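You operate a simulated robot arm through the tools that you are given. There is no shell and no other tool. Be economical: measure what you need, move in short steps, check, and stop when the job is done.

You run a simulated two-armed robot. Do the job below in one go: nothing can be reset, and whatever is moved stays where it is left.

TASK
Hold the tilt link, unpin it and take it off the yellow plate.
Fine: pull its gold pin into the orange tray; lay the link on the bench's clear end.

It is judged by the outcome, as a careful person would: the job done as asked, and still so three seconds after it is handed in. It fails if anything else is knocked over, pushed out of place, dropped, spilled or broken.

THE ROBOT
Two 7-joint arms with two-finger parallel grippers on one trunk, on a base that drives. Base frame: it is fixed to the floor where the robot stands at the start and does not move with it; the origin is under the middle of the robot, x ahead of it, y to its left, z up. Lengths are in mm, angles in degrees, forces in N, time in s.
The left shoulder is at the start at [70, 163, 1245], the right one opposite. With the tool pointing down near the work surface each hand reaches from about 380 to 880 mm from the robot's upright axis, wherever it stands, measured 20 degrees to its own side. Places, roughly: blue jack wheel [300, 100, 900]; blue strip bolt [500, 100, 900]; clear end of the plate bench [0, 700, 800]; gold pin (3x3x10 cm) [-200, 900, 900]; orange tray [200, 900, 900]; red jack wheel [700, -500, 900]; red strip bolt [700, -300, 900]. Payload 3.43 kg a hand.
Tool frame (each hand has its own): the origin (TCP) lies between the finger pads and is the grasp point; the fingertips stand 34 mm ahead of it; z points along the fingers, y is the line along which they close. The gripper opens to 128 mm. The fingers are 24 mm wide and 12 mm thick; the gripper's body (48 by 130 mm) begins 96 mm behind the TCP.
Orientation is told as [roll, pitch, yaw] about the base's x, y, z axes, in that order, counted from this pose: with the fingers straight down and closing along the base's y, the tool's x points along the base's -x, its y along +y and its z along -z.

THE INTERFACE
- The arms move only by the tool move_arm. It takes "left_plan", "right_plan" or both (then of equal length, played together; a hand with none holds still); each is a list of rows, each a list of 7 numbers: the shift along the tool's x, y, z in units of 50 mm (1.0 is 50 mm), then the turn, a rotation vector about the tool's x, y, z in units of 8 degrees (1.0 is 8 degrees), then the gripper command, from -1 (shut) to 1 (fully open), values between in proportion. In form: [[x, y, z, ax, ay, az, claw], ...]. A call has 1 to 10 rows; each row shifts and turns the commanded pose from where the row before left it, along the tool's axes as they then stand. A call with a number of a shift or a turn outside -1 to 1 is refused whole. Rows are played at 5 a second. More than 50 mm and 8.6 degrees between two rows, or a gripper value outside its range, and nothing of the call is played. Where a pose cannot be reached the arm comes as near as it can. A force on the tool above 90 N (or 10 N above the force at the start of the call, whichever is more), or a blocked arm, ends the call early, and 0.2 s more pass. The fingers move at their own pace (about 153 mm/s each) and stop on an object; they squeeze with about 37 N. The grip force told is the motor's: it shows also when the fingers shut on nothing. Time passes only in rows, and 0.2 s behind the last, so rows that do not move let the fingers close. The reply holds the time, the measured pose of the TCP, the force on the tool along the base axes, the opening and the grip force, in the units named above and with some noise, with the torque about the TCP (base axes, N m) and any sound that the robot's microphone picked up, and new pictures: "show" is both (left out), scene, wrist or none (wrist: the cameras of the hands that moved).
- Cameras (640 x 400 px; columns grow to the right, rows downward): "scene" is now at [121.6, 37.7, 1454.6]; the picture's right is [0.45, -0.89, 0.00], its down [-0.65, -0.33, -0.69] and it looks along [0.61, 0.31, -0.73] (base axes); focal length 214 px, centre (320, 200). "left" rides on the left gripper at [76, 11, -160] in its tool frame; the picture's right is [-0.15, 0.99, 0.00], its down [-0.88, -0.13, -0.46] and it looks along [-0.45, -0.07, 0.89] (tool axes); focal length 234 px, centre (320, 200). "right" rides on the right gripper at [76, -11, -160] in its tool frame; the picture's right is [0.15, 0.99, 0.00], its down [-0.88, 0.13, -0.46] and it looks along [-0.45, 0.07, 0.89] (tool axes); focal length 234 px, centre (320, 200). There is no depth. A picture from a camera that has moved, and an enlarged one, comes with that camera's place and axes in the base frame and with its lens.
- lift_body(by): slides the trunk up (or, below 0, down) by that many mm; the arms and the scene camera ride with it, the base frame stays. It gives what a move gives, with no picture.
- base_move(legs): drives the robot by 1 to 6 legs, each [ahead, left, turn to the left] in mm, mm and degrees, along the robot's own axes; the way and the turn of a leg run together, so that a leg with both is an arc; at most 1500 mm and 180 degrees a leg. The arms and the cameras ride along, it lands a little off, and it stops where it bumps. It gives what a move gives, and a new picture of the scene camera.
- aim_head(pan, tilt): turns the head with the scene camera to pan (to the left, within 86 degrees either way) and tilt (down, from -29 to 69), counted from straight ahead of the robot. It gives what a move gives, and a new picture of the scene camera.
- close_up(camera, box): a new picture of the part [left, top, right, bottom] of that camera's present view, enlarged. It takes no simulated time.
- close_job(): hands the job in; it is judged then, once.

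Work in short steps. Places have to be worked out from the pictures, the camera data and where the tool is seen: move nearer, look again, correct. Check each grasp and each placing, and mend what went wrong. You have 120 turns and 260 pictures in all, those below and enlarged ones among them. Open the grippers and draw the arms clear of the work before you hand the job in, unless the task says otherwise; then end with one line.

The tools are called after "Call:" by a JSON object that holds its "fn" and its "kwargs". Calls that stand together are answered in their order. move_arm: Moves the arms, as the interface text tells. Its arguments: {"type":"object","properties":{"left_plan":{"type":"array"},"right_plan":{"type":"array"},"show":{"type":"string","enum":["both","scene","wrist","none"]}},"required":[]} The other tools are called the same way: lift_body (by) slides the trunk up or down; base_move (legs) drives the base; aim_head (pan, tilt) turns the head that bears the scene camera; close_up (camera, box) takes an enlarged picture of a part of a camera's view; close_job () hands the job in.

At the start:

```text
t: 0.0
left_ee_pos: [410.4, 620.1, 1241.9]
left_tcp_rot: [0.1, -0.1, 0.1]
left_force: [-0.2, 1.2, -0.8]
left_moment: [0.02, 0.06, 0.0]
left_opening: 128.3
left_grasp_force: 0.0
right_ee_pos: [516.6, 65.8, 1288.8]
right_tcp_rot: [0.1, 0.1, -0.1]
right_force: [0.4, -0.2, 0.2]
right_moment: [0.04, -0.01, -0.01]
right_opening: 128.1
right_grasp_force: 0.0
trunk travel left (down, up): [-725.0, 215.0]
robot x, y, heading: [-1.4, 1.6, -0.0]
head pan, tilt: [26.6, 46.6]
```

scene: 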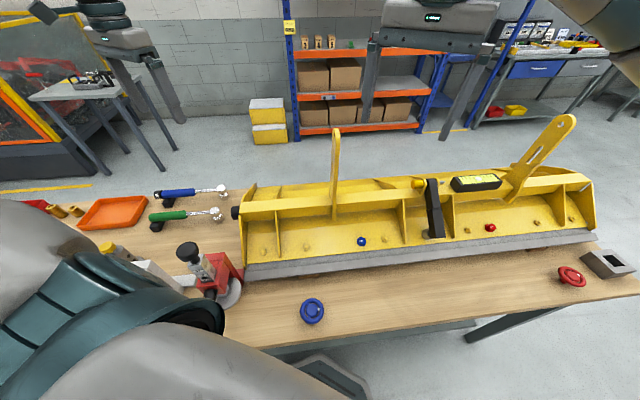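
right: 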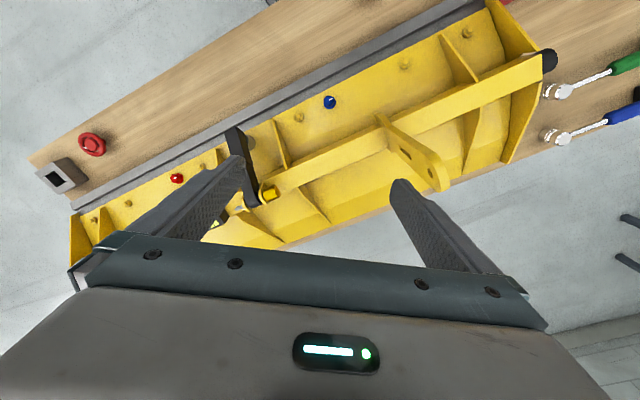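
left: 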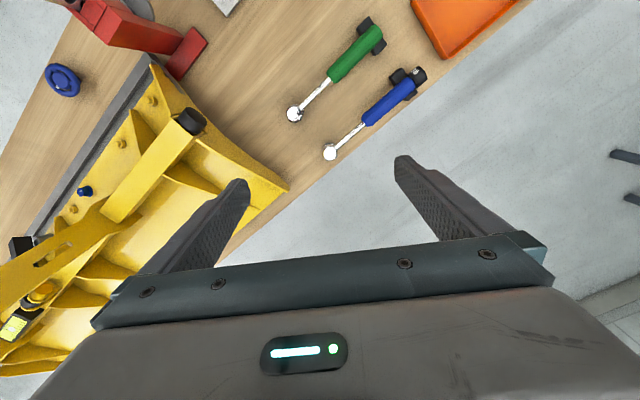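

The plate lies ahead with a dark upright link and a gold pin head near its middle; I'll enlarge that area and the tray side first.

Call:
{"fn": "close_up", "kwargs": {"camera": "scene", "box": [380, 100, 620, 260]}}

Call:
{"fn": "close_up", "kwargs": {"camera": "right", "box": [160, 80, 480, 280]}}

Call:
{"fn": "aim_head", "kwargs": {"pan": 80, "tilt": 45}}

```text
2.50 times, centred on (500, 180) of scene
camera zoom: at [121.6, 37.7, 1454.6], right [0.45, -0.89, 0.0], down [-0.65, -0.33, -0.69], along [0.61, 0.31, -0.73], focal length 536 px, centre (-130, 250)
```

zoom: 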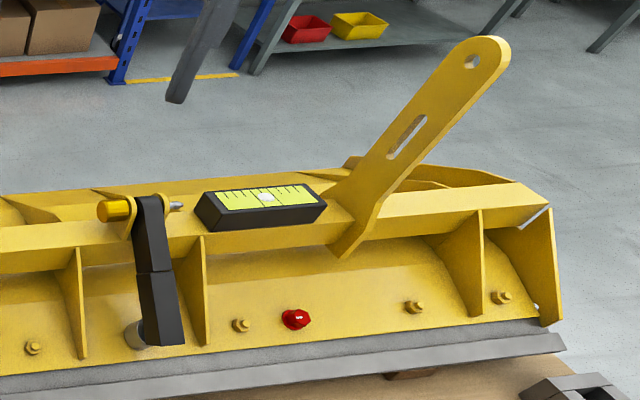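

```text
2.00 times, centred on (320, 180) of right
camera zoom: at [440.8, 54.3, 1449.6], right [-0.15, 0.99, 0.0], down [0.88, 0.13, 0.46], along [0.45, 0.07, -0.89], focal length 468 px, centre (320, 240)
```

zoom: 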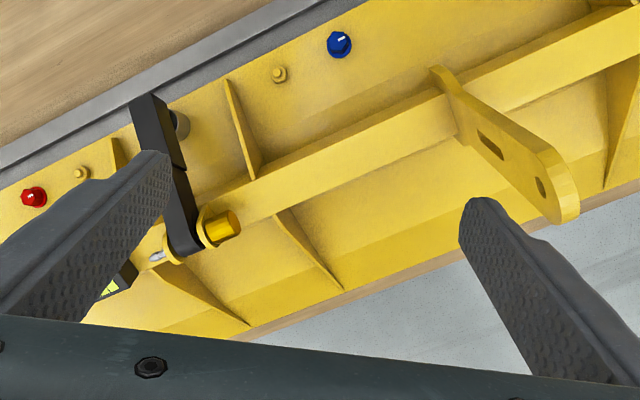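

```text
t: 1.2
left_ee_pos: [409.9, 620.5, 1241.9]
left_tcp_rot: [0.1, -0.1, 0.2]
left_force: [-0.3, 0.3, -0.1]
left_moment: [0.0, 0.01, -0.02]
left_opening: 127.9
left_grasp_force: 0.3
right_ee_pos: [516.6, 66.4, 1289.3]
right_tcp_rot: [-0.1, -0.1, 0.0]
right_force: [0.2, 0.2, 0.1]
right_moment: [0.0, 0.02, 0.04]
right_opening: 128.2
right_grasp_force: 0.1
trunk travel left (down, up): [-725.0, 215.0]
robot x, y, heading: [-1.1, -1.5, 0.1]
head pan, tilt: [80.0, 45.0]
camera scene: at [64.2, 82.0, 1456.8], right [0.98, -0.17, 0.0], down [-0.12, -0.7, -0.71], along [0.12, 0.7, -0.71], focal length 214 px, centre (320, 200)
```

scene: 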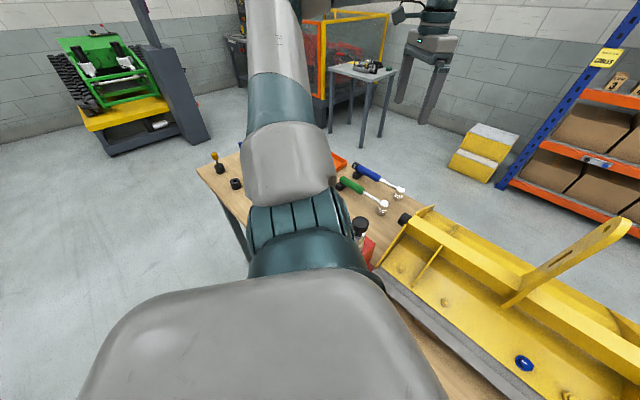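

A gold-topped item also stands at the far left end of the bench, so I need to see which is the tilt link's pin. Enlarging there.

Call:
{"fn": "close_up", "kwargs": {"camera": "scene", "box": [180, 130, 300, 210]}}

Call:
{"fn": "aim_head", "kwargs": {"pan": 60, "tilt": 60}}

```text
5.00 times, centred on (240, 170) of scene
camera zoom: at [64.2, 82.0, 1456.8], right [0.98, -0.17, 0.0], down [-0.12, -0.7, -0.71], along [0.12, 0.7, -0.71], focal length 1072 px, centre (720, 350)
```

zoom: 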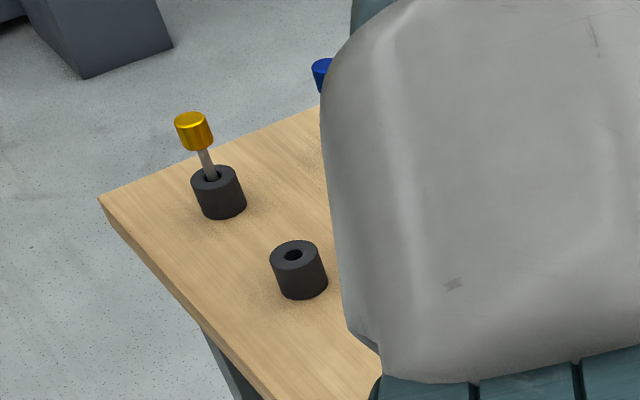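

```text
t: 2.0
left_ee_pos: [410.9, 619.4, 1240.5]
left_tcp_rot: [0.0, -0.1, 0.1]
left_force: [0.8, -0.2, 0.2]
left_moment: [-0.04, -0.03, -0.01]
left_opening: 128.2
left_grasp_force: 0.2
right_ee_pos: [516.6, 65.8, 1288.8]
right_tcp_rot: [0.0, 0.0, 0.0]
right_force: [-0.2, 0.6, 0.8]
right_moment: [0.02, -0.03, 0.0]
right_opening: 127.9
right_grasp_force: 0.0
trunk travel left (down, up): [-725.0, 215.0]
robot x, y, heading: [-1.3, 3.2, 0.1]
head pan, tilt: [60.0, 60.0]
camera scene: at [83.3, 59.7, 1437.3], right [0.87, -0.5, 0.0], down [-0.43, -0.75, -0.5], along [0.25, 0.43, -0.87], focal length 214 px, centre (320, 200)
```

scene: 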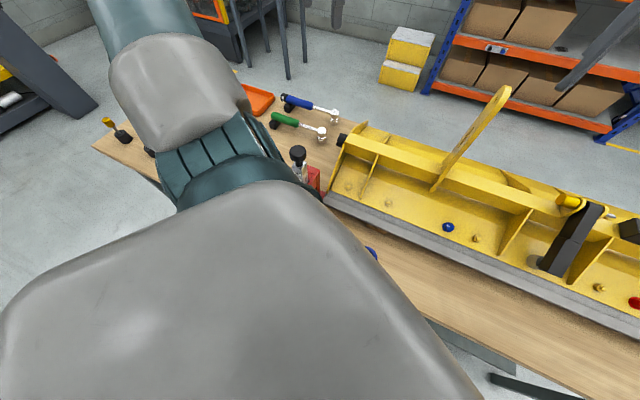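

The standing gold pin at the bench's end is a spare in a holder; the tilt link is the dark bar with a gold pin on the plate. I'll aim the head at it for a better measure.

Call:
{"fn": "aim_head", "kwargs": {"pan": 0, "tilt": 40}}

Call:
{"fn": "close_up", "kwargs": {"camera": "scene", "box": [240, 130, 400, 230]}}

Call:
{"fn": "close_up", "kwargs": {"camera": "right", "box": [200, 100, 320, 220]}}

```text
t: 3.4
left_ee_pos: [409.6, 619.9, 1242.0]
left_tcp_rot: [0.1, -0.1, 0.1]
left_force: [0.2, -0.4, -0.2]
left_moment: [0.02, 0.04, 0.01]
left_opening: 128.0
left_grasp_force: 0.2
right_ee_pos: [516.9, 66.1, 1289.5]
right_tcp_rot: [0.0, -0.1, 0.0]
right_force: [0.8, 0.0, -0.7]
right_moment: [0.01, -0.03, 0.03]
right_opening: 128.0
right_grasp_force: 0.0
trunk travel left (down, up): [-725.0, 215.0]
robot x, y, heading: [0.6, -1.3, 0.2]
head pan, tilt: [0.0, 40.0]
camera scene: at [135.0, 2.0, 1464.0], right [0.0, -1.0, 0.0], down [-0.64, 0.0, -0.77], along [0.77, 0.0, -0.64], focal length 214 px, centre (320, 200)
```

scene: 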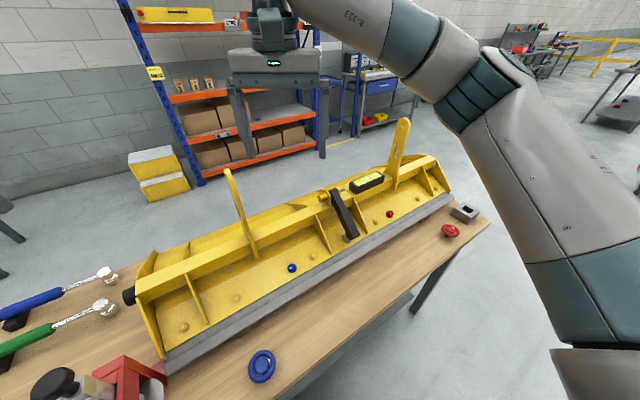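

```text
4.00 times, centred on (320, 180) of scene
camera zoom: at [135.0, 2.0, 1464.0], right [0.0, -1.0, 0.0], down [-0.64, 0.0, -0.77], along [0.77, 0.0, -0.64], focal length 858 px, centre (320, 280)
```

zoom: 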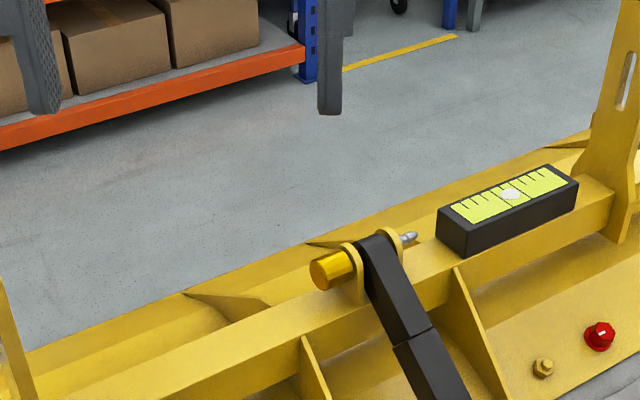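

```text
3.33 times, centred on (260, 160) of right
camera zoom: at [440.8, 54.3, 1449.6], right [-0.15, 0.99, 0.0], down [0.88, 0.13, 0.46], along [0.45, 0.07, -0.89], focal length 781 px, centre (520, 333)
```

zoom: 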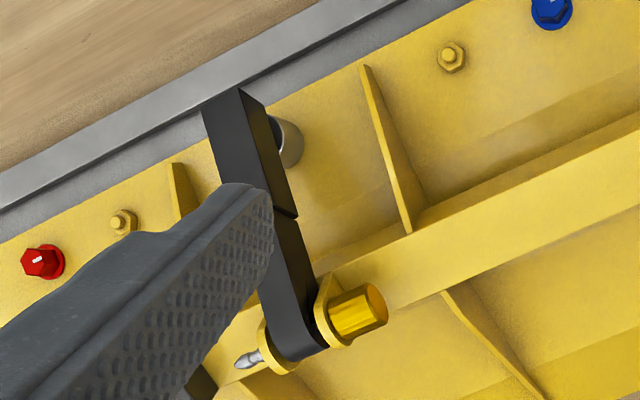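

Triangulating: pin head about [640, -7, 1056], tip about [690, -75, 1050], so its axis runs along (-0.57, 0.82); the link slopes down from there towards the robot to about [555, -98, 960]. I bring the right hand above the link's middle, yawed 34° and tilted forward, half open.

Call:
{"fn": "move_arm", "kwargs": {"right_plan": [[-0.06, -0.94, 0.8, 0, 0, 0, 0.3], [-0.06, -0.94, 0.8, 0, 0, 0, 0.3], [-0.06, -0.94, 0.8, 0, 0, 0, 0.3], [-0.06, -0.94, 0.8, 0, 0, 0, 0.3], [0, 0, 0, 0, 0, -1, 0.3], [0, 0, 0, 0, 0, -1, 0.3], [0, 0, 0, 0, 0, -1, 0.3], [0, 0, 0, 0, 0, -1, 0.3], [0, 0, 0, 0, -1, -0.25, 0.3], [0, 0, 0, 0, -1, 0, 0.3]]}}

```text
refused: row 1 steps farther than a row can; nothing moved
```

The step was too long; I split it into smaller ones.

Call:
{"fn": "move_arm", "kwargs": {"right_plan": [[-0.05, -0.75, 0.64, 0, 0, 0, 0.3], [-0.05, -0.75, 0.64, 0, 0, 0, 0.3], [-0.05, -0.75, 0.64, 0, 0, 0, 0.3], [-0.05, -0.75, 0.64, 0, 0, 0, 0.3], [-0.05, -0.75, 0.64, 0, 0, 0, 0.3], [0, 0, 0, 0, 0, -1, 0.3], [0, 0, 0, 0, 0, -1, 0.3], [0, 0, 0, 0, 0, -1, 0.3], [0, 0, 0, 0, 0, -1, 0.3], [0, 0, 0, 0, 0, -0.25, 0.3]]}}

```text
t: 5.5
left_ee_pos: [410.3, 619.7, 1241.6]
left_tcp_rot: [0.1, -0.1, 0.0]
left_force: [-0.4, 0.1, 0.5]
left_moment: [0.0, 0.0, 0.02]
left_opening: 127.9
left_grasp_force: 0.1
right_ee_pos: [529.8, -122.6, 1128.4]
right_tcp_rot: [0.0, -0.1, 34.0]
right_force: [0.7, 0.3, 0.5]
right_moment: [-0.01, -0.05, -0.01]
right_opening: 83.4
right_grasp_force: 0.1
trunk travel left (down, up): [-725.0, 215.0]
robot x, y, heading: [-2.3, -0.2, -0.0]
head pan, tilt: [0.0, 40.0]
camera scene: at [135.0, 1.5, 1464.0], right [0.0, -1.0, 0.0], down [-0.64, 0.0, -0.77], along [0.77, 0.0, -0.64], focal length 214 px, centre (320, 200)
camera right: at [472.4, -174.6, 1289.1], right [-0.68, 0.74, 0.0], down [0.66, 0.6, 0.46], along [0.34, 0.31, -0.89], focal length 234 px, centre (320, 200)
```

scene: 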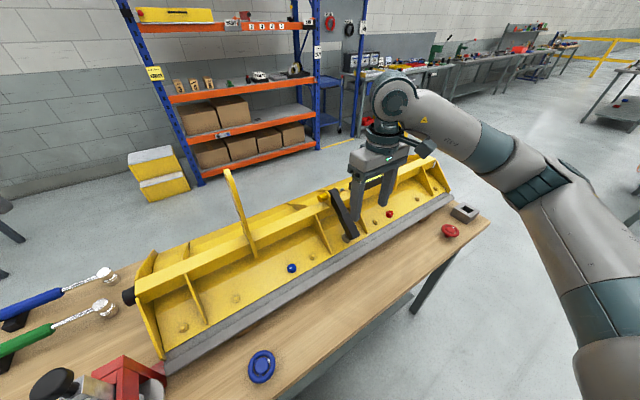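
right: 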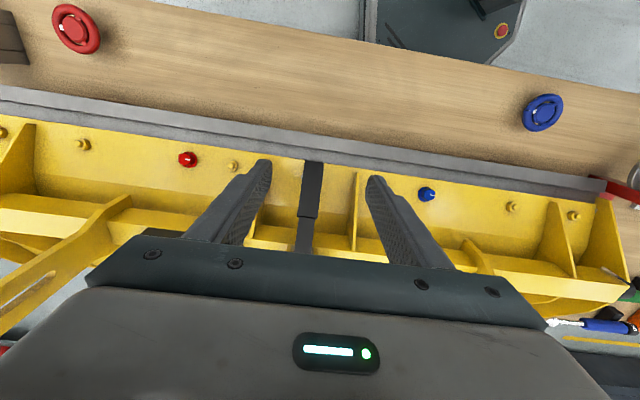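

The link lies between the fingers along the closing line. Now I tilt the hand forward about the closing axis to look square onto the link.

Call:
{"fn": "move_arm", "kwargs": {"right_plan": [[0, 0, 0, 0, -1, 0, 0.3], [0, 0, 0, 0, -1, 0, 0.3], [0, 0, 0, 0, -1, 0, 0.3], [0, 0, 0, 0, -1, 0, 0.3], [0, 0, 0, 0, -0.6, 0, 0.3], [0, 0, 0, 0, 0, 0, 0.3]]}}

Call:
{"fn": "close_up", "kwargs": {"camera": "right", "box": [220, 100, 420, 260]}}

Call:
{"fn": "close_up", "kwargs": {"camera": "scene", "box": [280, 140, 440, 260]}}

```text
t: 7.0
left_ee_pos: [410.4, 620.8, 1241.6]
left_tcp_rot: [0.0, 0.0, 0.0]
left_force: [-0.9, 0.1, 0.4]
left_moment: [0.02, 0.01, 0.02]
left_opening: 127.7
left_grasp_force: 0.0
right_ee_pos: [530.0, -121.2, 1129.3]
right_tcp_rot: [-0.1, -36.8, 34.0]
right_force: [-0.3, 1.1, -0.2]
right_moment: [0.04, 0.02, 0.0]
right_opening: 82.9
right_grasp_force: 0.1
trunk travel left (down, up): [-725.0, 215.0]
robot x, y, heading: [0.9, 0.3, 0.1]
head pan, tilt: [0.0, 40.0]
camera scene: at [135.2, 2.3, 1464.0], right [0.0, -1.0, 0.0], down [-0.64, 0.0, -0.77], along [0.77, 0.0, -0.64], focal length 214 px, centre (320, 200)
camera right: at [405.7, -218.5, 1212.5], right [-0.65, 0.76, -0.09], down [0.28, 0.35, 0.89], along [0.7, 0.56, -0.44], focal length 234 px, centre (320, 200)
```

scene: 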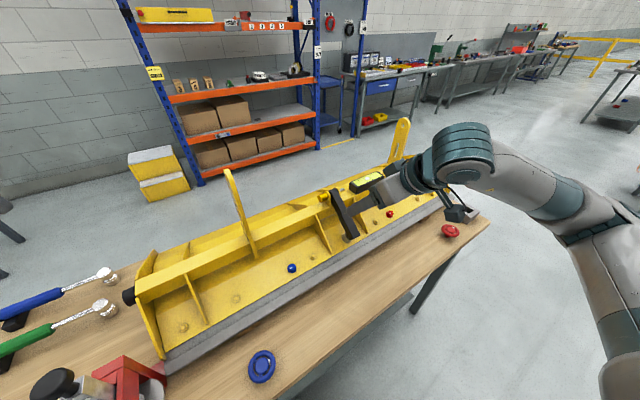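
right: 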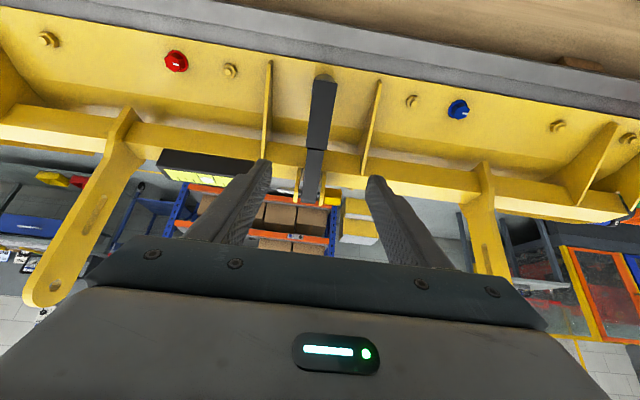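

```text
2.50 times, centred on (320, 180) of right
camera zoom: at [405.7, -218.5, 1212.5], right [-0.65, 0.76, -0.09], down [0.28, 0.35, 0.89], along [0.7, 0.56, -0.44], focal length 585 px, centre (320, 250)
```

zoom: 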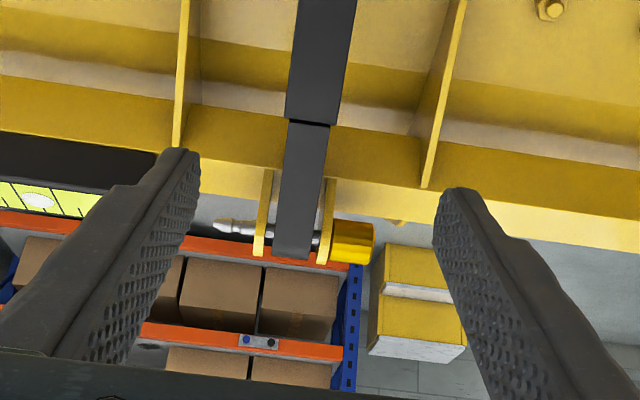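

```text
3.33 times, centred on (360, 200) of scene
camera zoom: at [135.2, 2.3, 1464.0], right [0.0, -1.0, 0.0], down [-0.64, 0.0, -0.77], along [0.77, 0.0, -0.64], focal length 715 px, centre (187, 200)
```

zoom: 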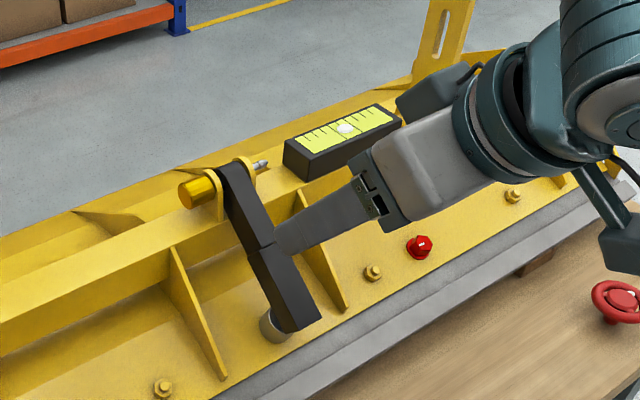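

Triangulated: kink top surface about [619, -65, 1005], lower end about [573, -104, 943], slope ~45°, link width ~25–29 mm. I advance most of the way along the tool axis, narrowing the fingers to ~60 mm, then check.

Call:
{"fn": "move_arm", "kwargs": {"right_plan": [[0.15, -0.05, 0.8, 0, -0.3, 0, 0.0], [0.15, -0.05, 0.8, 0, -0.3, 0, 0.0], [0, 0, 0.6, 0, -0.3, 0, 0.0], [0, 0, 0, 0, 0, 0, 0.0]]}}

Call:
{"fn": "close_up", "kwargs": {"camera": "right", "box": [220, 100, 420, 260]}}

Call:
{"fn": "close_up", "kwargs": {"camera": "scene", "box": [300, 160, 400, 250]}}

```text
t: 8.0
left_ee_pos: [409.0, 619.6, 1242.1]
left_tcp_rot: [0.1, -0.1, 0.0]
left_force: [0.2, 0.1, -0.9]
left_moment: [-0.02, -0.03, 0.0]
left_opening: 128.2
left_grasp_force: 0.1
right_ee_pos: [581.1, -95.3, 1034.1]
right_tcp_rot: [0.0, -43.9, 34.1]
right_force: [-0.4, 0.0, 0.8]
right_moment: [-0.02, -0.04, -0.02]
right_opening: 64.0
right_grasp_force: 0.0
trunk travel left (down, up): [-725.0, 215.0]
robot x, y, heading: [-0.7, -1.9, 0.0]
head pan, tilt: [0.0, 40.0]
camera scene: at [134.8, 1.6, 1464.1], right [0.0, -1.0, 0.0], down [-0.64, 0.0, -0.77], along [0.77, 0.0, -0.64], focal length 214 px, centre (320, 200)
camera right: at [449.9, -197.4, 1097.6], right [-0.64, 0.76, -0.1], down [0.19, 0.28, 0.94], along [0.74, 0.58, -0.33], focal length 234 px, centre (320, 200)
```

scene: 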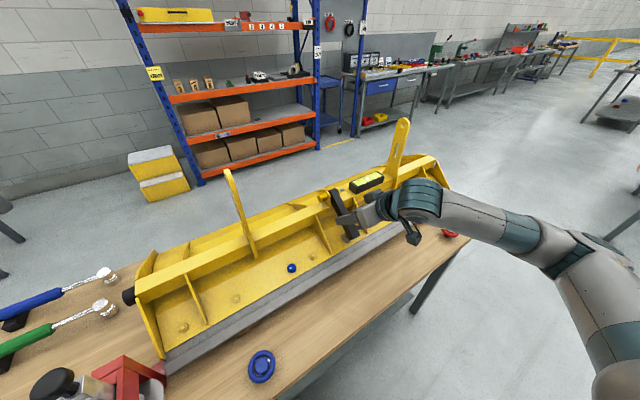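
right: 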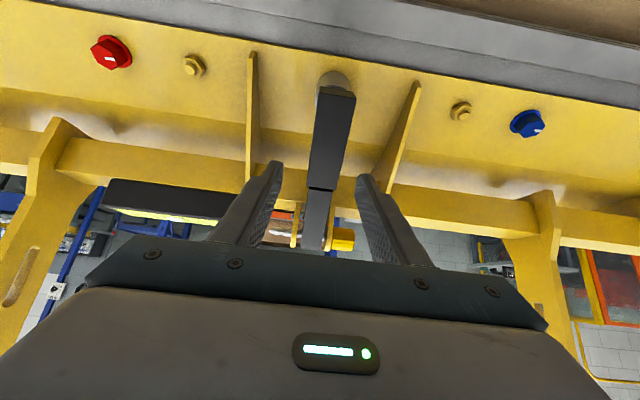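

```text
2.50 times, centred on (320, 180) of right
camera zoom: at [449.9, -197.4, 1097.6], right [-0.64, 0.76, -0.1], down [0.19, 0.28, 0.94], along [0.74, 0.58, -0.33], focal length 585 px, centre (320, 250)
```

zoom: 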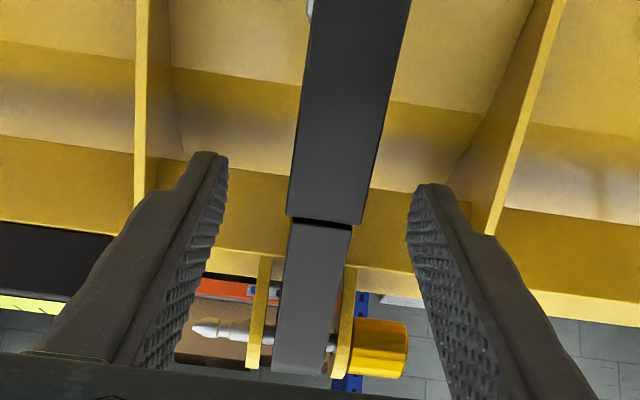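

```text
4.44 times, centred on (350, 205) of scene
camera zoom: at [134.8, 1.6, 1464.1], right [0.0, -1.0, 0.0], down [-0.64, 0.0, -0.77], along [0.77, 0.0, -0.64], focal length 953 px, centre (187, 178)
```

zoom: 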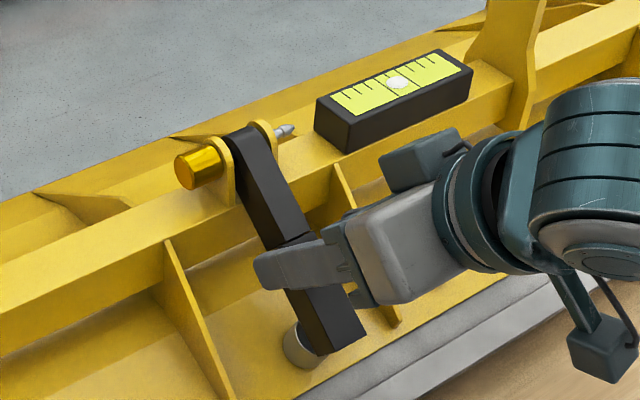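

Fingers straddle the thick part just below the kink. I advance ~48 mm more with small centring, then look before closing.

Call:
{"fn": "move_arm", "kwargs": {"right_plan": [[0.1, 0.06, 0.5, 0, 0, 0, 0.0], [0.05, 0.02, 0.46, 0, 0, 0, 0.0], [0, 0, 0, 0, 0, 0, 0.0]]}}

Call:
{"fn": "close_up", "kwargs": {"camera": "scene", "box": [300, 160, 400, 250]}}

```text
t: 8.8
left_ee_pos: [411.1, 619.4, 1242.2]
left_tcp_rot: [0.1, -0.1, 0.1]
left_force: [0.4, 0.1, -0.3]
left_moment: [0.0, -0.04, -0.02]
left_opening: 128.0
left_grasp_force: 0.1
right_ee_pos: [600.6, -75.3, 993.0]
right_tcp_rot: [0.0, -44.0, 33.9]
right_force: [-0.8, 0.2, -0.9]
right_moment: [-0.01, -0.02, -0.02]
right_opening: 64.0
right_grasp_force: 0.1
trunk travel left (down, up): [-725.0, 215.0]
robot x, y, heading: [2.5, -1.8, 0.1]
head pan, tilt: [0.0, 40.0]
camera scene: at [134.6, 1.6, 1464.1], right [0.0, -1.0, 0.0], down [-0.64, 0.0, -0.77], along [0.77, 0.0, -0.64], focal length 214 px, centre (320, 200)
camera right: at [469.5, -177.4, 1057.3], right [-0.64, 0.76, -0.1], down [0.19, 0.28, 0.94], along [0.74, 0.58, -0.33], focal length 234 px, centre (320, 200)
```

scene: 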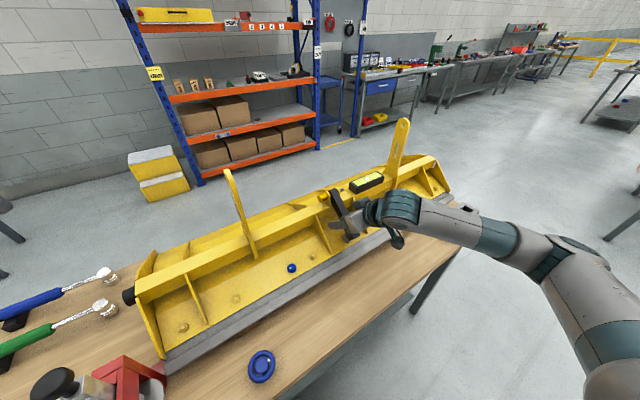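
right: 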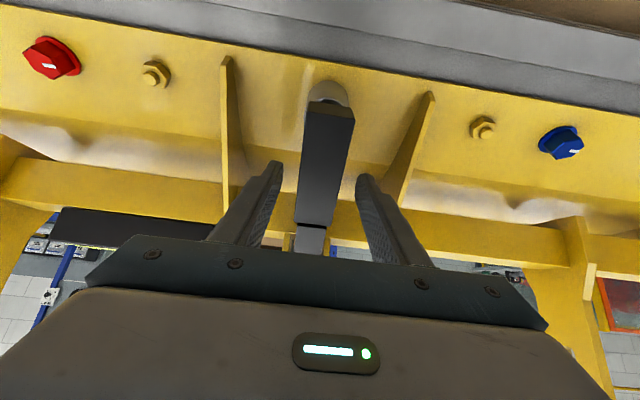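

```text
4.44 times, centred on (350, 205) of scene
camera zoom: at [134.6, 1.6, 1464.1], right [0.0, -1.0, 0.0], down [-0.64, 0.0, -0.77], along [0.77, 0.0, -0.64], focal length 953 px, centre (187, 178)
```

zoom: 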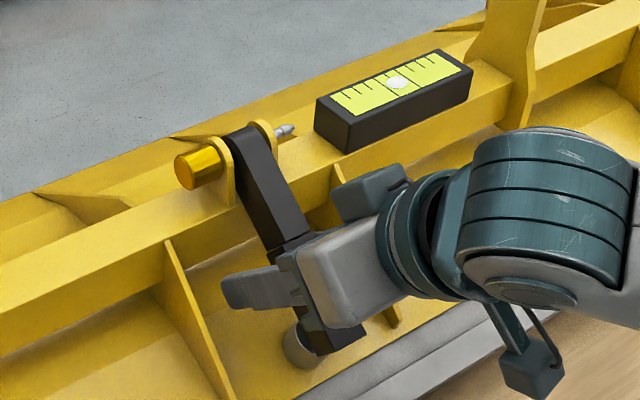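

Both fingers straddle the link well clear of the gussets; I centre by 3 mm and close.

Call:
{"fn": "move_arm", "kwargs": {"right_plan": [[0, 0.07, 0.06, 0, 0, 0, 0.0], [0, 0, 0, 0, 0, 0, -0.4], [0, 0, 0, 0, 0, 0, -1], [0, 0, 0, 0, 0, 0, -1]]}}

```text
t: 9.8
left_ee_pos: [411.0, 618.6, 1241.6]
left_tcp_rot: [0.1, 0.0, 0.1]
left_force: [0.6, 0.0, -0.2]
left_moment: [-0.01, 0.0, -0.02]
left_opening: 128.0
left_grasp_force: 0.1
right_ee_pos: [602.3, -72.0, 993.1]
right_tcp_rot: [0.0, -43.9, 33.8]
right_force: [3.5, -4.6, 0.8]
right_moment: [0.13, -0.05, -0.43]
right_opening: 28.1
right_grasp_force: 37.1
trunk travel left (down, up): [-725.0, 215.0]
robot x, y, heading: [-0.1, -0.8, 0.1]
head pan, tilt: [0.0, 40.0]
camera scene: at [135.6, 0.8, 1464.0], right [0.0, -1.0, 0.0], down [-0.64, 0.0, -0.77], along [0.77, 0.0, -0.64], focal length 214 px, centre (320, 200)
camera right: at [469.8, -174.4, 1056.1], right [-0.64, 0.76, -0.1], down [0.19, 0.28, 0.94], along [0.75, 0.58, -0.33], focal length 234 px, centre (320, 200)
```

scene: 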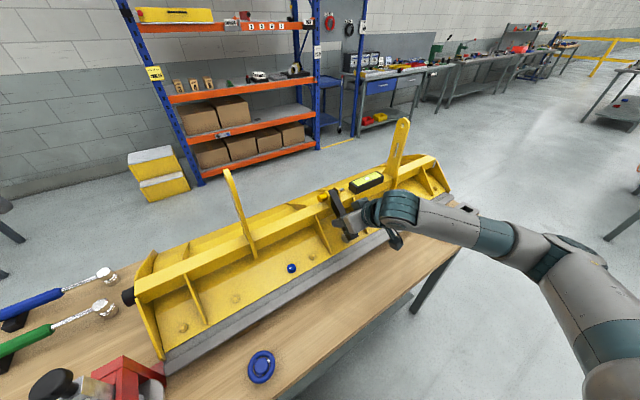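
right: 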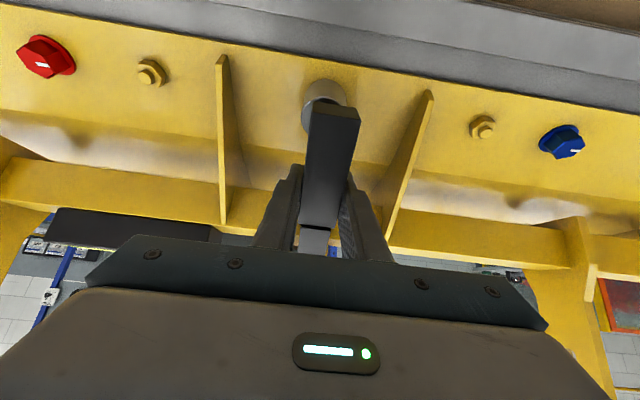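

The link is held (28 mm, 37 N). Next the left hand: raise it, yaw -56° so it closes across the pin axis, well above the tall yellow arm near [505, 195, 1226].

Call:
{"fn": "move_arm", "kwargs": {"left_plan": [[0, 0, -0.3, 0, 0, 1, 0.3], [0, 0, -0.3, 0, 0, 1, 0.3], [0, 0, -0.3, 0, 0, 1, 0.3], [0, 0, -0.3, 0, 0, 1, 0.3], [0, 0, -0.3, 0, 0, 1, 0.3], [0, 0, -0.3, 0, 0, 1, 0.3], [0, 0, -0.3, 0, 0, 1, 0.3]], "right_plan": [[0, -0.03, 0, 0, 0, 0, -1], [0, 0, 0, 0, 0, 0, -1], [0, 0, 0, 0, 0, 0, -1], [0, 0, 0, 0, 0, 0, -1], [0, 0, 0, 0, 0, 0, -1], [0, 0, 0, 0, 0, 0, -1], [0, 0, 0, 0, 0, 0, -1]], "show": "none"}}

Call:
{"fn": "aim_head", "kwargs": {"pan": 25, "tilt": 35}}

```text
t: 11.3
left_ee_pos: [408.6, 619.4, 1346.3]
left_tcp_rot: [0.0, 0.0, -56.0]
left_force: [0.2, 0.2, 0.2]
left_moment: [0.01, -0.03, 0.03]
left_opening: 83.1
left_grasp_force: 0.0
right_ee_pos: [601.3, -71.9, 992.1]
right_tcp_rot: [0.1, -44.0, 34.0]
right_force: [-0.2, -3.0, 0.3]
right_moment: [0.16, -0.05, -0.27]
right_opening: 27.9
right_grasp_force: 36.8
trunk travel left (down, up): [-725.0, 215.0]
robot x, y, heading: [-2.1, 1.7, -0.0]
head pan, tilt: [0.0, 40.0]
```

```text
t: 12.2
left_ee_pos: [409.0, 620.4, 1345.9]
left_tcp_rot: [0.0, 0.0, -56.0]
left_force: [0.4, -0.6, 0.1]
left_moment: [0.01, 0.0, 0.01]
left_opening: 83.3
left_grasp_force: 0.0
right_ee_pos: [602.3, -71.9, 992.6]
right_tcp_rot: [0.0, -44.0, 33.8]
right_force: [-0.8, -1.9, 0.9]
right_moment: [0.07, -0.01, -0.29]
right_opening: 28.1
right_grasp_force: 36.9
trunk travel left (down, up): [-725.0, 215.0]
robot x, y, heading: [1.0, 0.2, 0.1]
head pan, tilt: [25.0, 35.0]
camera scene: at [129.8, 38.6, 1471.6], right [0.42, -0.91, 0.0], down [-0.52, -0.24, -0.82], along [0.74, 0.35, -0.57], focal length 214 px, centre (320, 200)
```

scene: 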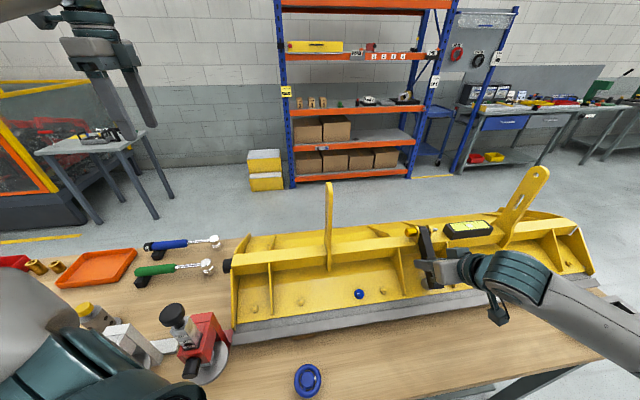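

The tall arm's top is about [637, 249, 1145], so travelling at z 1345 is clear. Moving the left hand most of the way over.

Call:
{"fn": "move_arm", "kwargs": {"left_plan": [[-0.917, -0.226, 0, 0, 0, 0, 0.0], [-0.917, -0.226, 0, 0, 0, 0, 0.0], [-0.917, -0.226, 0, 0, 0, 0, 0.0], [-0.917, -0.226, 0, 0, 0, 0, 0.0], [-0.917, -0.226, 0, 0, 0, 0, 0.0], [-0.917, -0.226, 0, 0, 0, 0, 0.0], [-0.917, -0.226, 0, 0, 0, 0, 0.0], [-0.917, -0.226, 0, 0, 0, 0, 0.0], [-0.917, -0.226, 0, 0, 0, 0, 0.0], [-0.917, -0.226, 0, 0, 0, 0, 0.0]]}}

```text
t: 14.4
left_ee_pos: [564.8, 190.3, 1340.3]
left_tcp_rot: [0.3, 0.1, -55.7]
left_force: [-1.1, -0.8, 0.2]
left_moment: [0.02, -0.05, 0.0]
left_opening: 64.1
left_grasp_force: 0.1
left hand out of reach, approached as far as the arm can: row 10
right_ee_pos: [602.8, -72.9, 991.2]
right_tcp_rot: [0.2, -44.0, 33.8]
right_force: [8.0, 4.3, -0.9]
right_moment: [-0.4, 0.6, -0.15]
right_opening: 28.0
right_grasp_force: 36.9
trunk travel left (down, up): [-725.0, 215.0]
robot x, y, heading: [0.6, 1.8, 0.0]
head pan, tilt: [25.0, 35.0]
camera scene: at [129.3, 37.9, 1471.8], right [0.42, -0.91, 0.0], down [-0.52, -0.24, -0.82], along [0.74, 0.35, -0.57], focal length 214 px, centre (320, 200)
camera left: at [529.7, 258.8, 1499.7], right [0.9, 0.44, 0.0], down [0.39, -0.8, 0.45], along [0.2, -0.41, -0.89], focal length 234 px, centre (320, 200)
```

scene: 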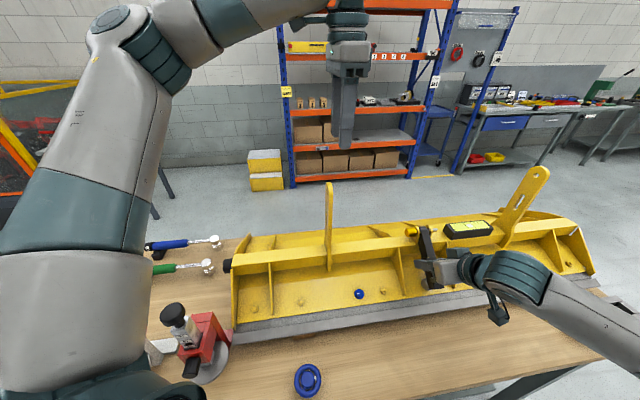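
left: 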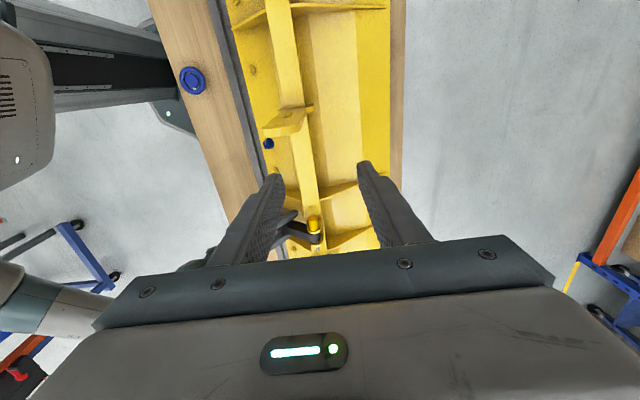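

The arm ran out of reach at that height; the hand is just past the tall arm, so I now go inwards while descending to z 1200.

Call:
{"fn": "move_arm", "kwargs": {"left_plan": [[-0.66, -0.15, 0.47, 0, 0, 0, 0.0], [-0.66, -0.15, 0.47, 0, 0, 0, 0.0], [-0.66, -0.15, 0.47, 0, 0, 0, 0.0], [-0.66, -0.15, 0.47, 0, 0, 0, 0.0], [-0.66, -0.15, 0.47, 0, 0, 0, 0.0], [-0.66, -0.15, 0.47, 0, 0, 0, 0.0], [0, 0, 0, 0, 0, 0, 0]]}}

Call:
{"fn": "close_up", "kwargs": {"camera": "left", "box": [220, 120, 420, 245]}}

```text
t: 16.0
left_ee_pos: [565.6, 163.0, 1268.2]
left_tcp_rot: [0.1, -0.1, -55.9]
left_force: [0.1, 0.5, 0.1]
left_moment: [-0.04, -0.02, -0.05]
left_opening: 64.3
left_grasp_force: 0.0
left hand out of reach, approached as far as the arm can: row 1, 2, 3, 4, 5, 6
right_ee_pos: [601.5, -73.8, 993.3]
right_tcp_rot: [0.1, -44.0, 33.9]
right_force: [-0.3, -1.3, -0.4]
right_moment: [-0.18, 0.09, -0.17]
right_opening: 27.8
right_grasp_force: 37.0
trunk travel left (down, up): [-725.0, 215.0]
robot x, y, heading: [-3.5, -0.4, 0.0]
head pan, tilt: [25.0, 35.0]
camera scene: at [130.1, 38.5, 1471.6], right [0.42, -0.91, 0.0], down [-0.52, -0.24, -0.82], along [0.74, 0.35, -0.57], focal length 214 px, centre (320, 200)
camera left: at [531.6, 231.5, 1426.2], right [0.9, 0.43, 0.0], down [0.39, -0.8, 0.46], along [0.2, -0.41, -0.89], focal length 234 px, centre (320, 200)
```

scene: 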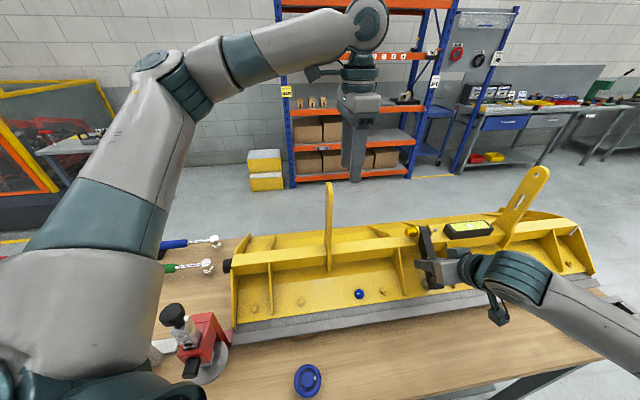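
left: 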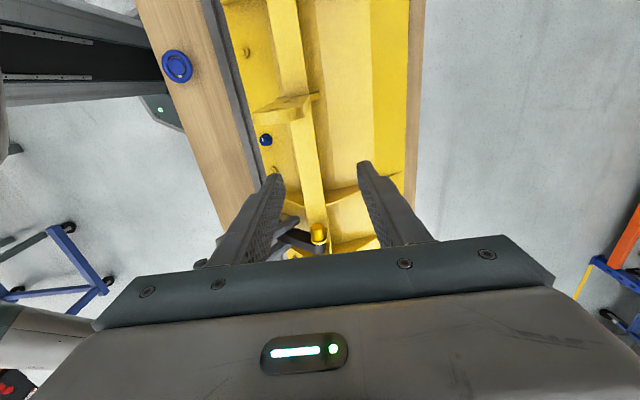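

```text
3.20 times, centred on (320, 182) of left
camera zoom: at [531.6, 231.5, 1426.2], right [0.9, 0.43, 0.0], down [0.39, -0.8, 0.46], along [0.2, -0.41, -0.89], focal length 749 px, centre (320, 256)
```

zoom: 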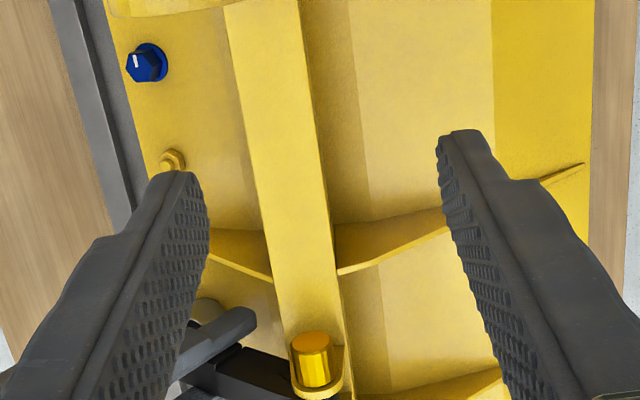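

Reach at height is the limit; lower should reach farther. I descend straight towards z ~1150 here (tall arm is on the far side), and watch where it lands.

Call:
{"fn": "move_arm", "kwargs": {"left_plan": [[0, 0, 0.7, 0, 0, 0, 0.0], [0, 0, 0.7, 0, 0, 0, 0.0], [0, 0, 0, 0, 0, 0, 0]]}}

```text
t: 16.8
left_ee_pos: [564.6, 161.4, 1197.7]
left_tcp_rot: [0.1, 0.0, -55.8]
left_force: [0.6, -0.7, 0.4]
left_moment: [0.04, 0.01, 0.02]
left_opening: 64.0
left_grasp_force: 0.0
right_ee_pos: [602.0, -73.1, 992.3]
right_tcp_rot: [0.0, -44.0, 33.9]
right_force: [-0.3, -1.3, -0.5]
right_moment: [-0.14, 0.1, -0.18]
right_opening: 27.9
right_grasp_force: 36.9
trunk travel left (down, up): [-725.0, 215.0]
robot x, y, heading: [0.1, 2.8, -0.2]
head pan, tilt: [25.0, 35.0]
camera scene: at [130.0, 38.7, 1471.6], right [0.42, -0.91, 0.0], down [-0.52, -0.24, -0.82], along [0.74, 0.35, -0.57], focal length 214 px, centre (320, 200)
camera left: at [530.9, 230.4, 1356.3], right [0.9, 0.43, 0.0], down [0.39, -0.8, 0.46], along [0.2, -0.41, -0.89], focal length 234 px, centre (320, 200)
```

scene: 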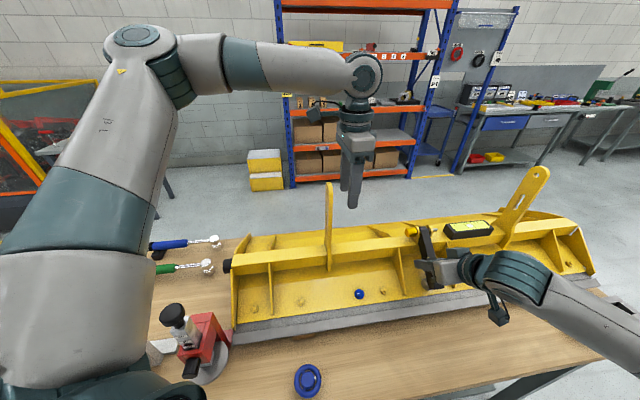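
left: 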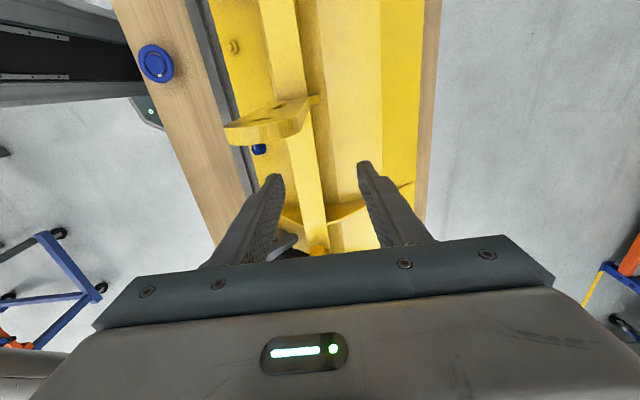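

The tall arm's tip is actually about [505, 190, 1226], beside the hand on its +u side, so I move away from it along the beam while gently descending.

Call:
{"fn": "move_arm", "kwargs": {"left_plan": [[-0.7, -0.12, 0.05, 0, 0, 0, 0.0], [-0.7, -0.12, 0.1, 0, 0, 0, 0.0], [-0.7, -0.12, 0.3, 0, 0, 0, 0.0], [-0.7, -0.12, 0.3, 0, 0, 0, 0.0], [0, 0, 0, 0, 0, 0, 0]]}}

```text
t: 18.0
left_ee_pos: [563.4, 144.1, 1166.9]
left_tcp_rot: [0.1, -0.1, -55.9]
left_force: [-0.5, 0.5, 0.6]
left_moment: [0.0, -0.01, 0.0]
left_opening: 64.1
left_grasp_force: 0.0
left hand out of reach, approached as far as the arm can: row 1, 2, 3, 4
right_ee_pos: [601.6, -74.0, 992.8]
right_tcp_rot: [0.0, -43.9, 33.9]
right_force: [-0.4, -0.5, -0.1]
right_moment: [-0.01, 0.02, -0.19]
right_opening: 27.7
right_grasp_force: 37.2
trunk travel left (down, up): [-725.0, 215.0]
robot x, y, heading: [3.5, 2.5, -0.0]
head pan, tilt: [25.0, 35.0]
camera scene: at [130.0, 38.6, 1471.6], right [0.42, -0.91, 0.0], down [-0.52, -0.24, -0.82], along [0.74, 0.35, -0.57], focal length 214 px, centre (320, 200)
camera left: at [530.1, 212.5, 1325.9], right [0.9, 0.43, 0.0], down [0.39, -0.8, 0.45], along [0.2, -0.41, -0.89], focal length 234 px, centre (320, 200)
```

scene: 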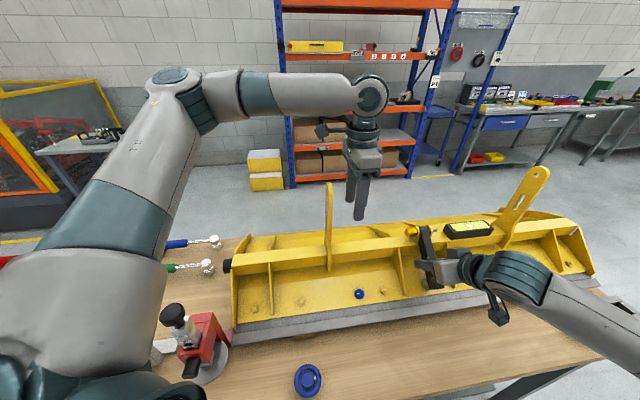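
left: 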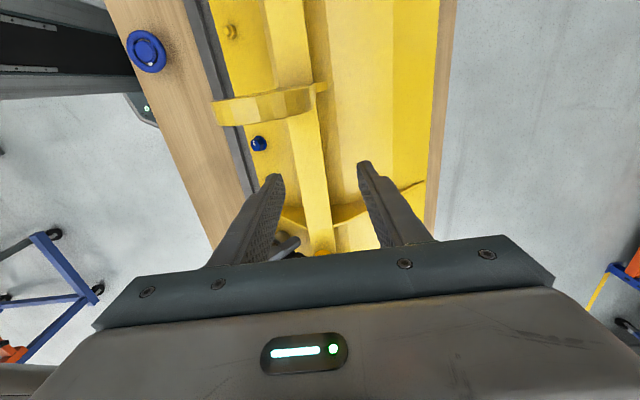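

The limit looks like a joint limit with this yaw rather than arm length. As a test I turn the left hand's yaw back by ~32° here and see whether it then gets farther in.

Call:
{"fn": "move_arm", "kwargs": {"left_plan": [[0, 0, 0, 0, 0, -1, 0.0], [0, 0, 0, 0, 0, -1, 0.0], [0, 0, 0, 0, 0, -1, 0.0], [0, 0, 0, 0, 0, -1, 0.0], [-0.4, -0.6, 0, 0, 0, 0, 0.0], [-0.4, -0.6, 0, 0, 0, 0, 0.0], [0, 0, 0, 0, 0, 0, 0]], "show": "none"}}

```text
t: 19.6
left_ee_pos: [563.9, 141.1, 1167.6]
left_tcp_rot: [0.0, 0.0, -24.0]
left_force: [-0.5, -0.7, -0.8]
left_moment: [0.01, -0.02, 0.01]
left_opening: 64.2
left_grasp_force: 0.2
left hand out of reach, approached as far as the arm can: row 5, 6
right_ee_pos: [603.6, -73.2, 991.6]
right_tcp_rot: [0.0, -44.0, 33.9]
right_force: [-0.6, -1.5, 0.7]
right_moment: [-0.04, 0.01, -0.19]
right_opening: 27.8
right_grasp_force: 36.9
trunk travel left (down, up): [-725.0, 215.0]
robot x, y, heading: [-1.8, 2.8, -0.1]
head pan, tilt: [25.0, 35.0]
```

Yaw isn't the limit. I test whether it's the forward or the sideways direction.

Call:
{"fn": "move_arm", "kwargs": {"left_plan": [[-0.91, 0.4, 0, 0, 0, 0, 0.0], [0, 0, 0, 0, 0, 0, 0]], "show": "none"}}

Call:
{"fn": "move_arm", "kwargs": {"left_plan": [[0.91, -0.4, 0, 0, 0, 0, 0.0], [0.91, -0.4, 0, 0, 0, 0, 0.0], [-0.4, -0.9, 0, 0, 0, 0, 0], [0, 0, 0, 0, 0, 0, 0]], "show": "none"}}

```text
t: 20.2
left_ee_pos: [598.4, 162.2, 1165.8]
left_tcp_rot: [0.0, -0.2, -23.8]
left_force: [0.4, -0.6, 0.7]
left_moment: [0.0, 0.01, 0.01]
left_opening: 64.0
left_grasp_force: 0.0
left hand out of reach, approached as far as the arm can: row 1
right_ee_pos: [601.6, -72.2, 992.7]
right_tcp_rot: [0.0, -44.0, 33.9]
right_force: [-0.3, -1.8, 0.7]
right_moment: [-0.05, 0.03, -0.24]
right_opening: 27.4
right_grasp_force: 37.3
trunk travel left (down, up): [-725.0, 215.0]
robot x, y, heading: [0.7, -4.8, 0.2]
head pan, tilt: [25.0, 35.0]
```

```text
t: 20.8
left_ee_pos: [529.6, 158.9, 1165.4]
left_tcp_rot: [0.0, -2.3, -24.6]
left_force: [21.8, -14.4, -7.4]
left_moment: [0.18, 0.8, -1.01]
left_opening: 62.2
left_grasp_force: 0.1
right_ee_pos: [602.3, -72.9, 992.6]
right_tcp_rot: [0.3, -44.0, 33.9]
right_force: [6.6, 5.1, -0.5]
right_moment: [-0.27, 0.39, -0.12]
right_opening: 27.9
right_grasp_force: 37.0
trunk travel left (down, up): [-725.0, 215.0]
robot x, y, heading: [-0.2, 1.7, -0.2]
head pan, tilt: [25.0, 35.0]
stopped in row 2 (left hand): the force on the tool passed its limit at 120 N (the readings are from after the stop); the commanded pose is now the measured one
```

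The fingers bumped the tall yellow arm; I back off forward at once and check that nothing has shifted.

Call:
{"fn": "move_arm", "kwargs": {"left_plan": [[-0.6, 0.1, 0, 0, 0, 0, 0.0], [-0.2, -0.2, -0.5, 0, 0, 0, 0]]}}

Call:
{"fn": "close_up", "kwargs": {"camera": "scene", "box": [210, 160, 610, 400]}}

```text
t: 21.4
left_ee_pos: [560.9, 140.2, 1192.1]
left_tcp_rot: [0.1, -1.8, -24.4]
left_force: [-0.1, 0.4, -0.4]
left_moment: [0.03, 0.03, 0.01]
left_opening: 64.1
left_grasp_force: 0.1
right_ee_pos: [602.1, -73.7, 992.3]
right_tcp_rot: [0.2, -44.1, 33.9]
right_force: [11.6, 0.0, -1.8]
right_moment: [-0.18, 0.79, -0.57]
right_opening: 27.7
right_grasp_force: 37.0
trunk travel left (down, up): [-725.0, 215.0]
robot x, y, heading: [2.0, 3.2, -0.2]
head pan, tilt: [25.0, 35.0]
camera scene: at [132.8, 38.5, 1471.3], right [0.42, -0.91, 0.0], down [-0.52, -0.24, -0.82], along [0.74, 0.34, -0.58], focal length 214 px, centre (320, 200)
camera left: at [491.3, 182.8, 1349.3], right [0.54, 0.84, 0.01], down [0.73, -0.48, 0.48], along [0.41, -0.26, -0.88], focal length 234 px, centre (320, 200)
```

scene: 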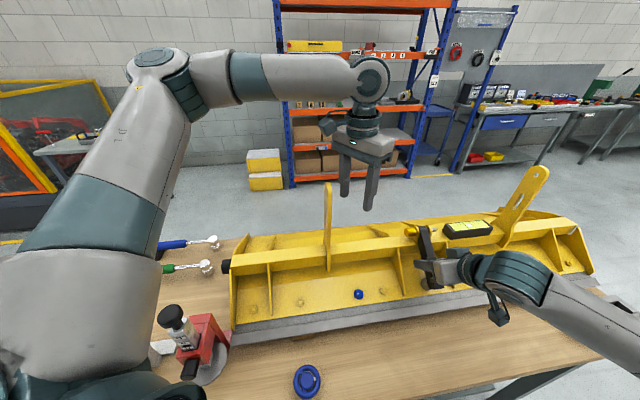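
left: 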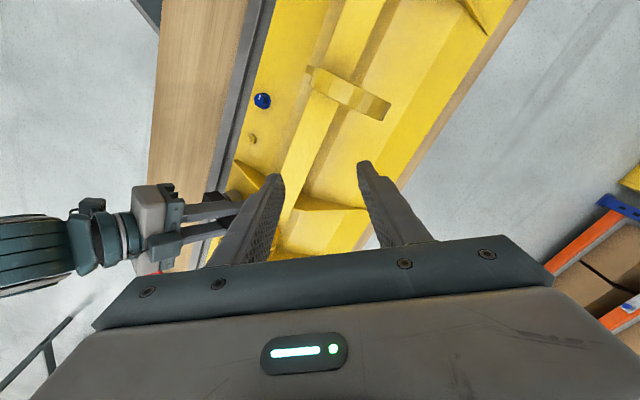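

```text
1.60 times, centred on (410, 280) of scene
camera zoom: at [132.8, 38.5, 1471.3], right [0.42, -0.91, 0.0], down [-0.52, -0.24, -0.82], along [0.74, 0.34, -0.58], focal length 343 px, centre (176, 72)
```

zoom: 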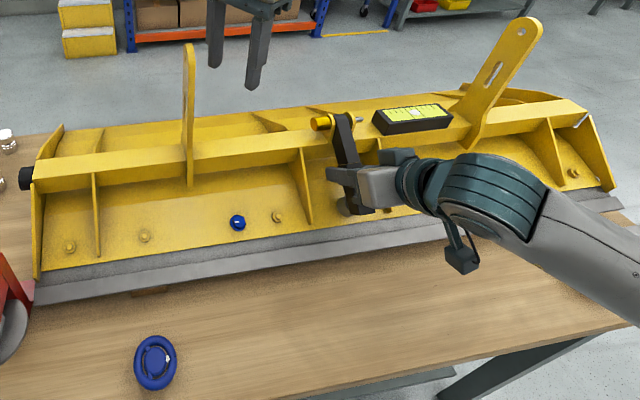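

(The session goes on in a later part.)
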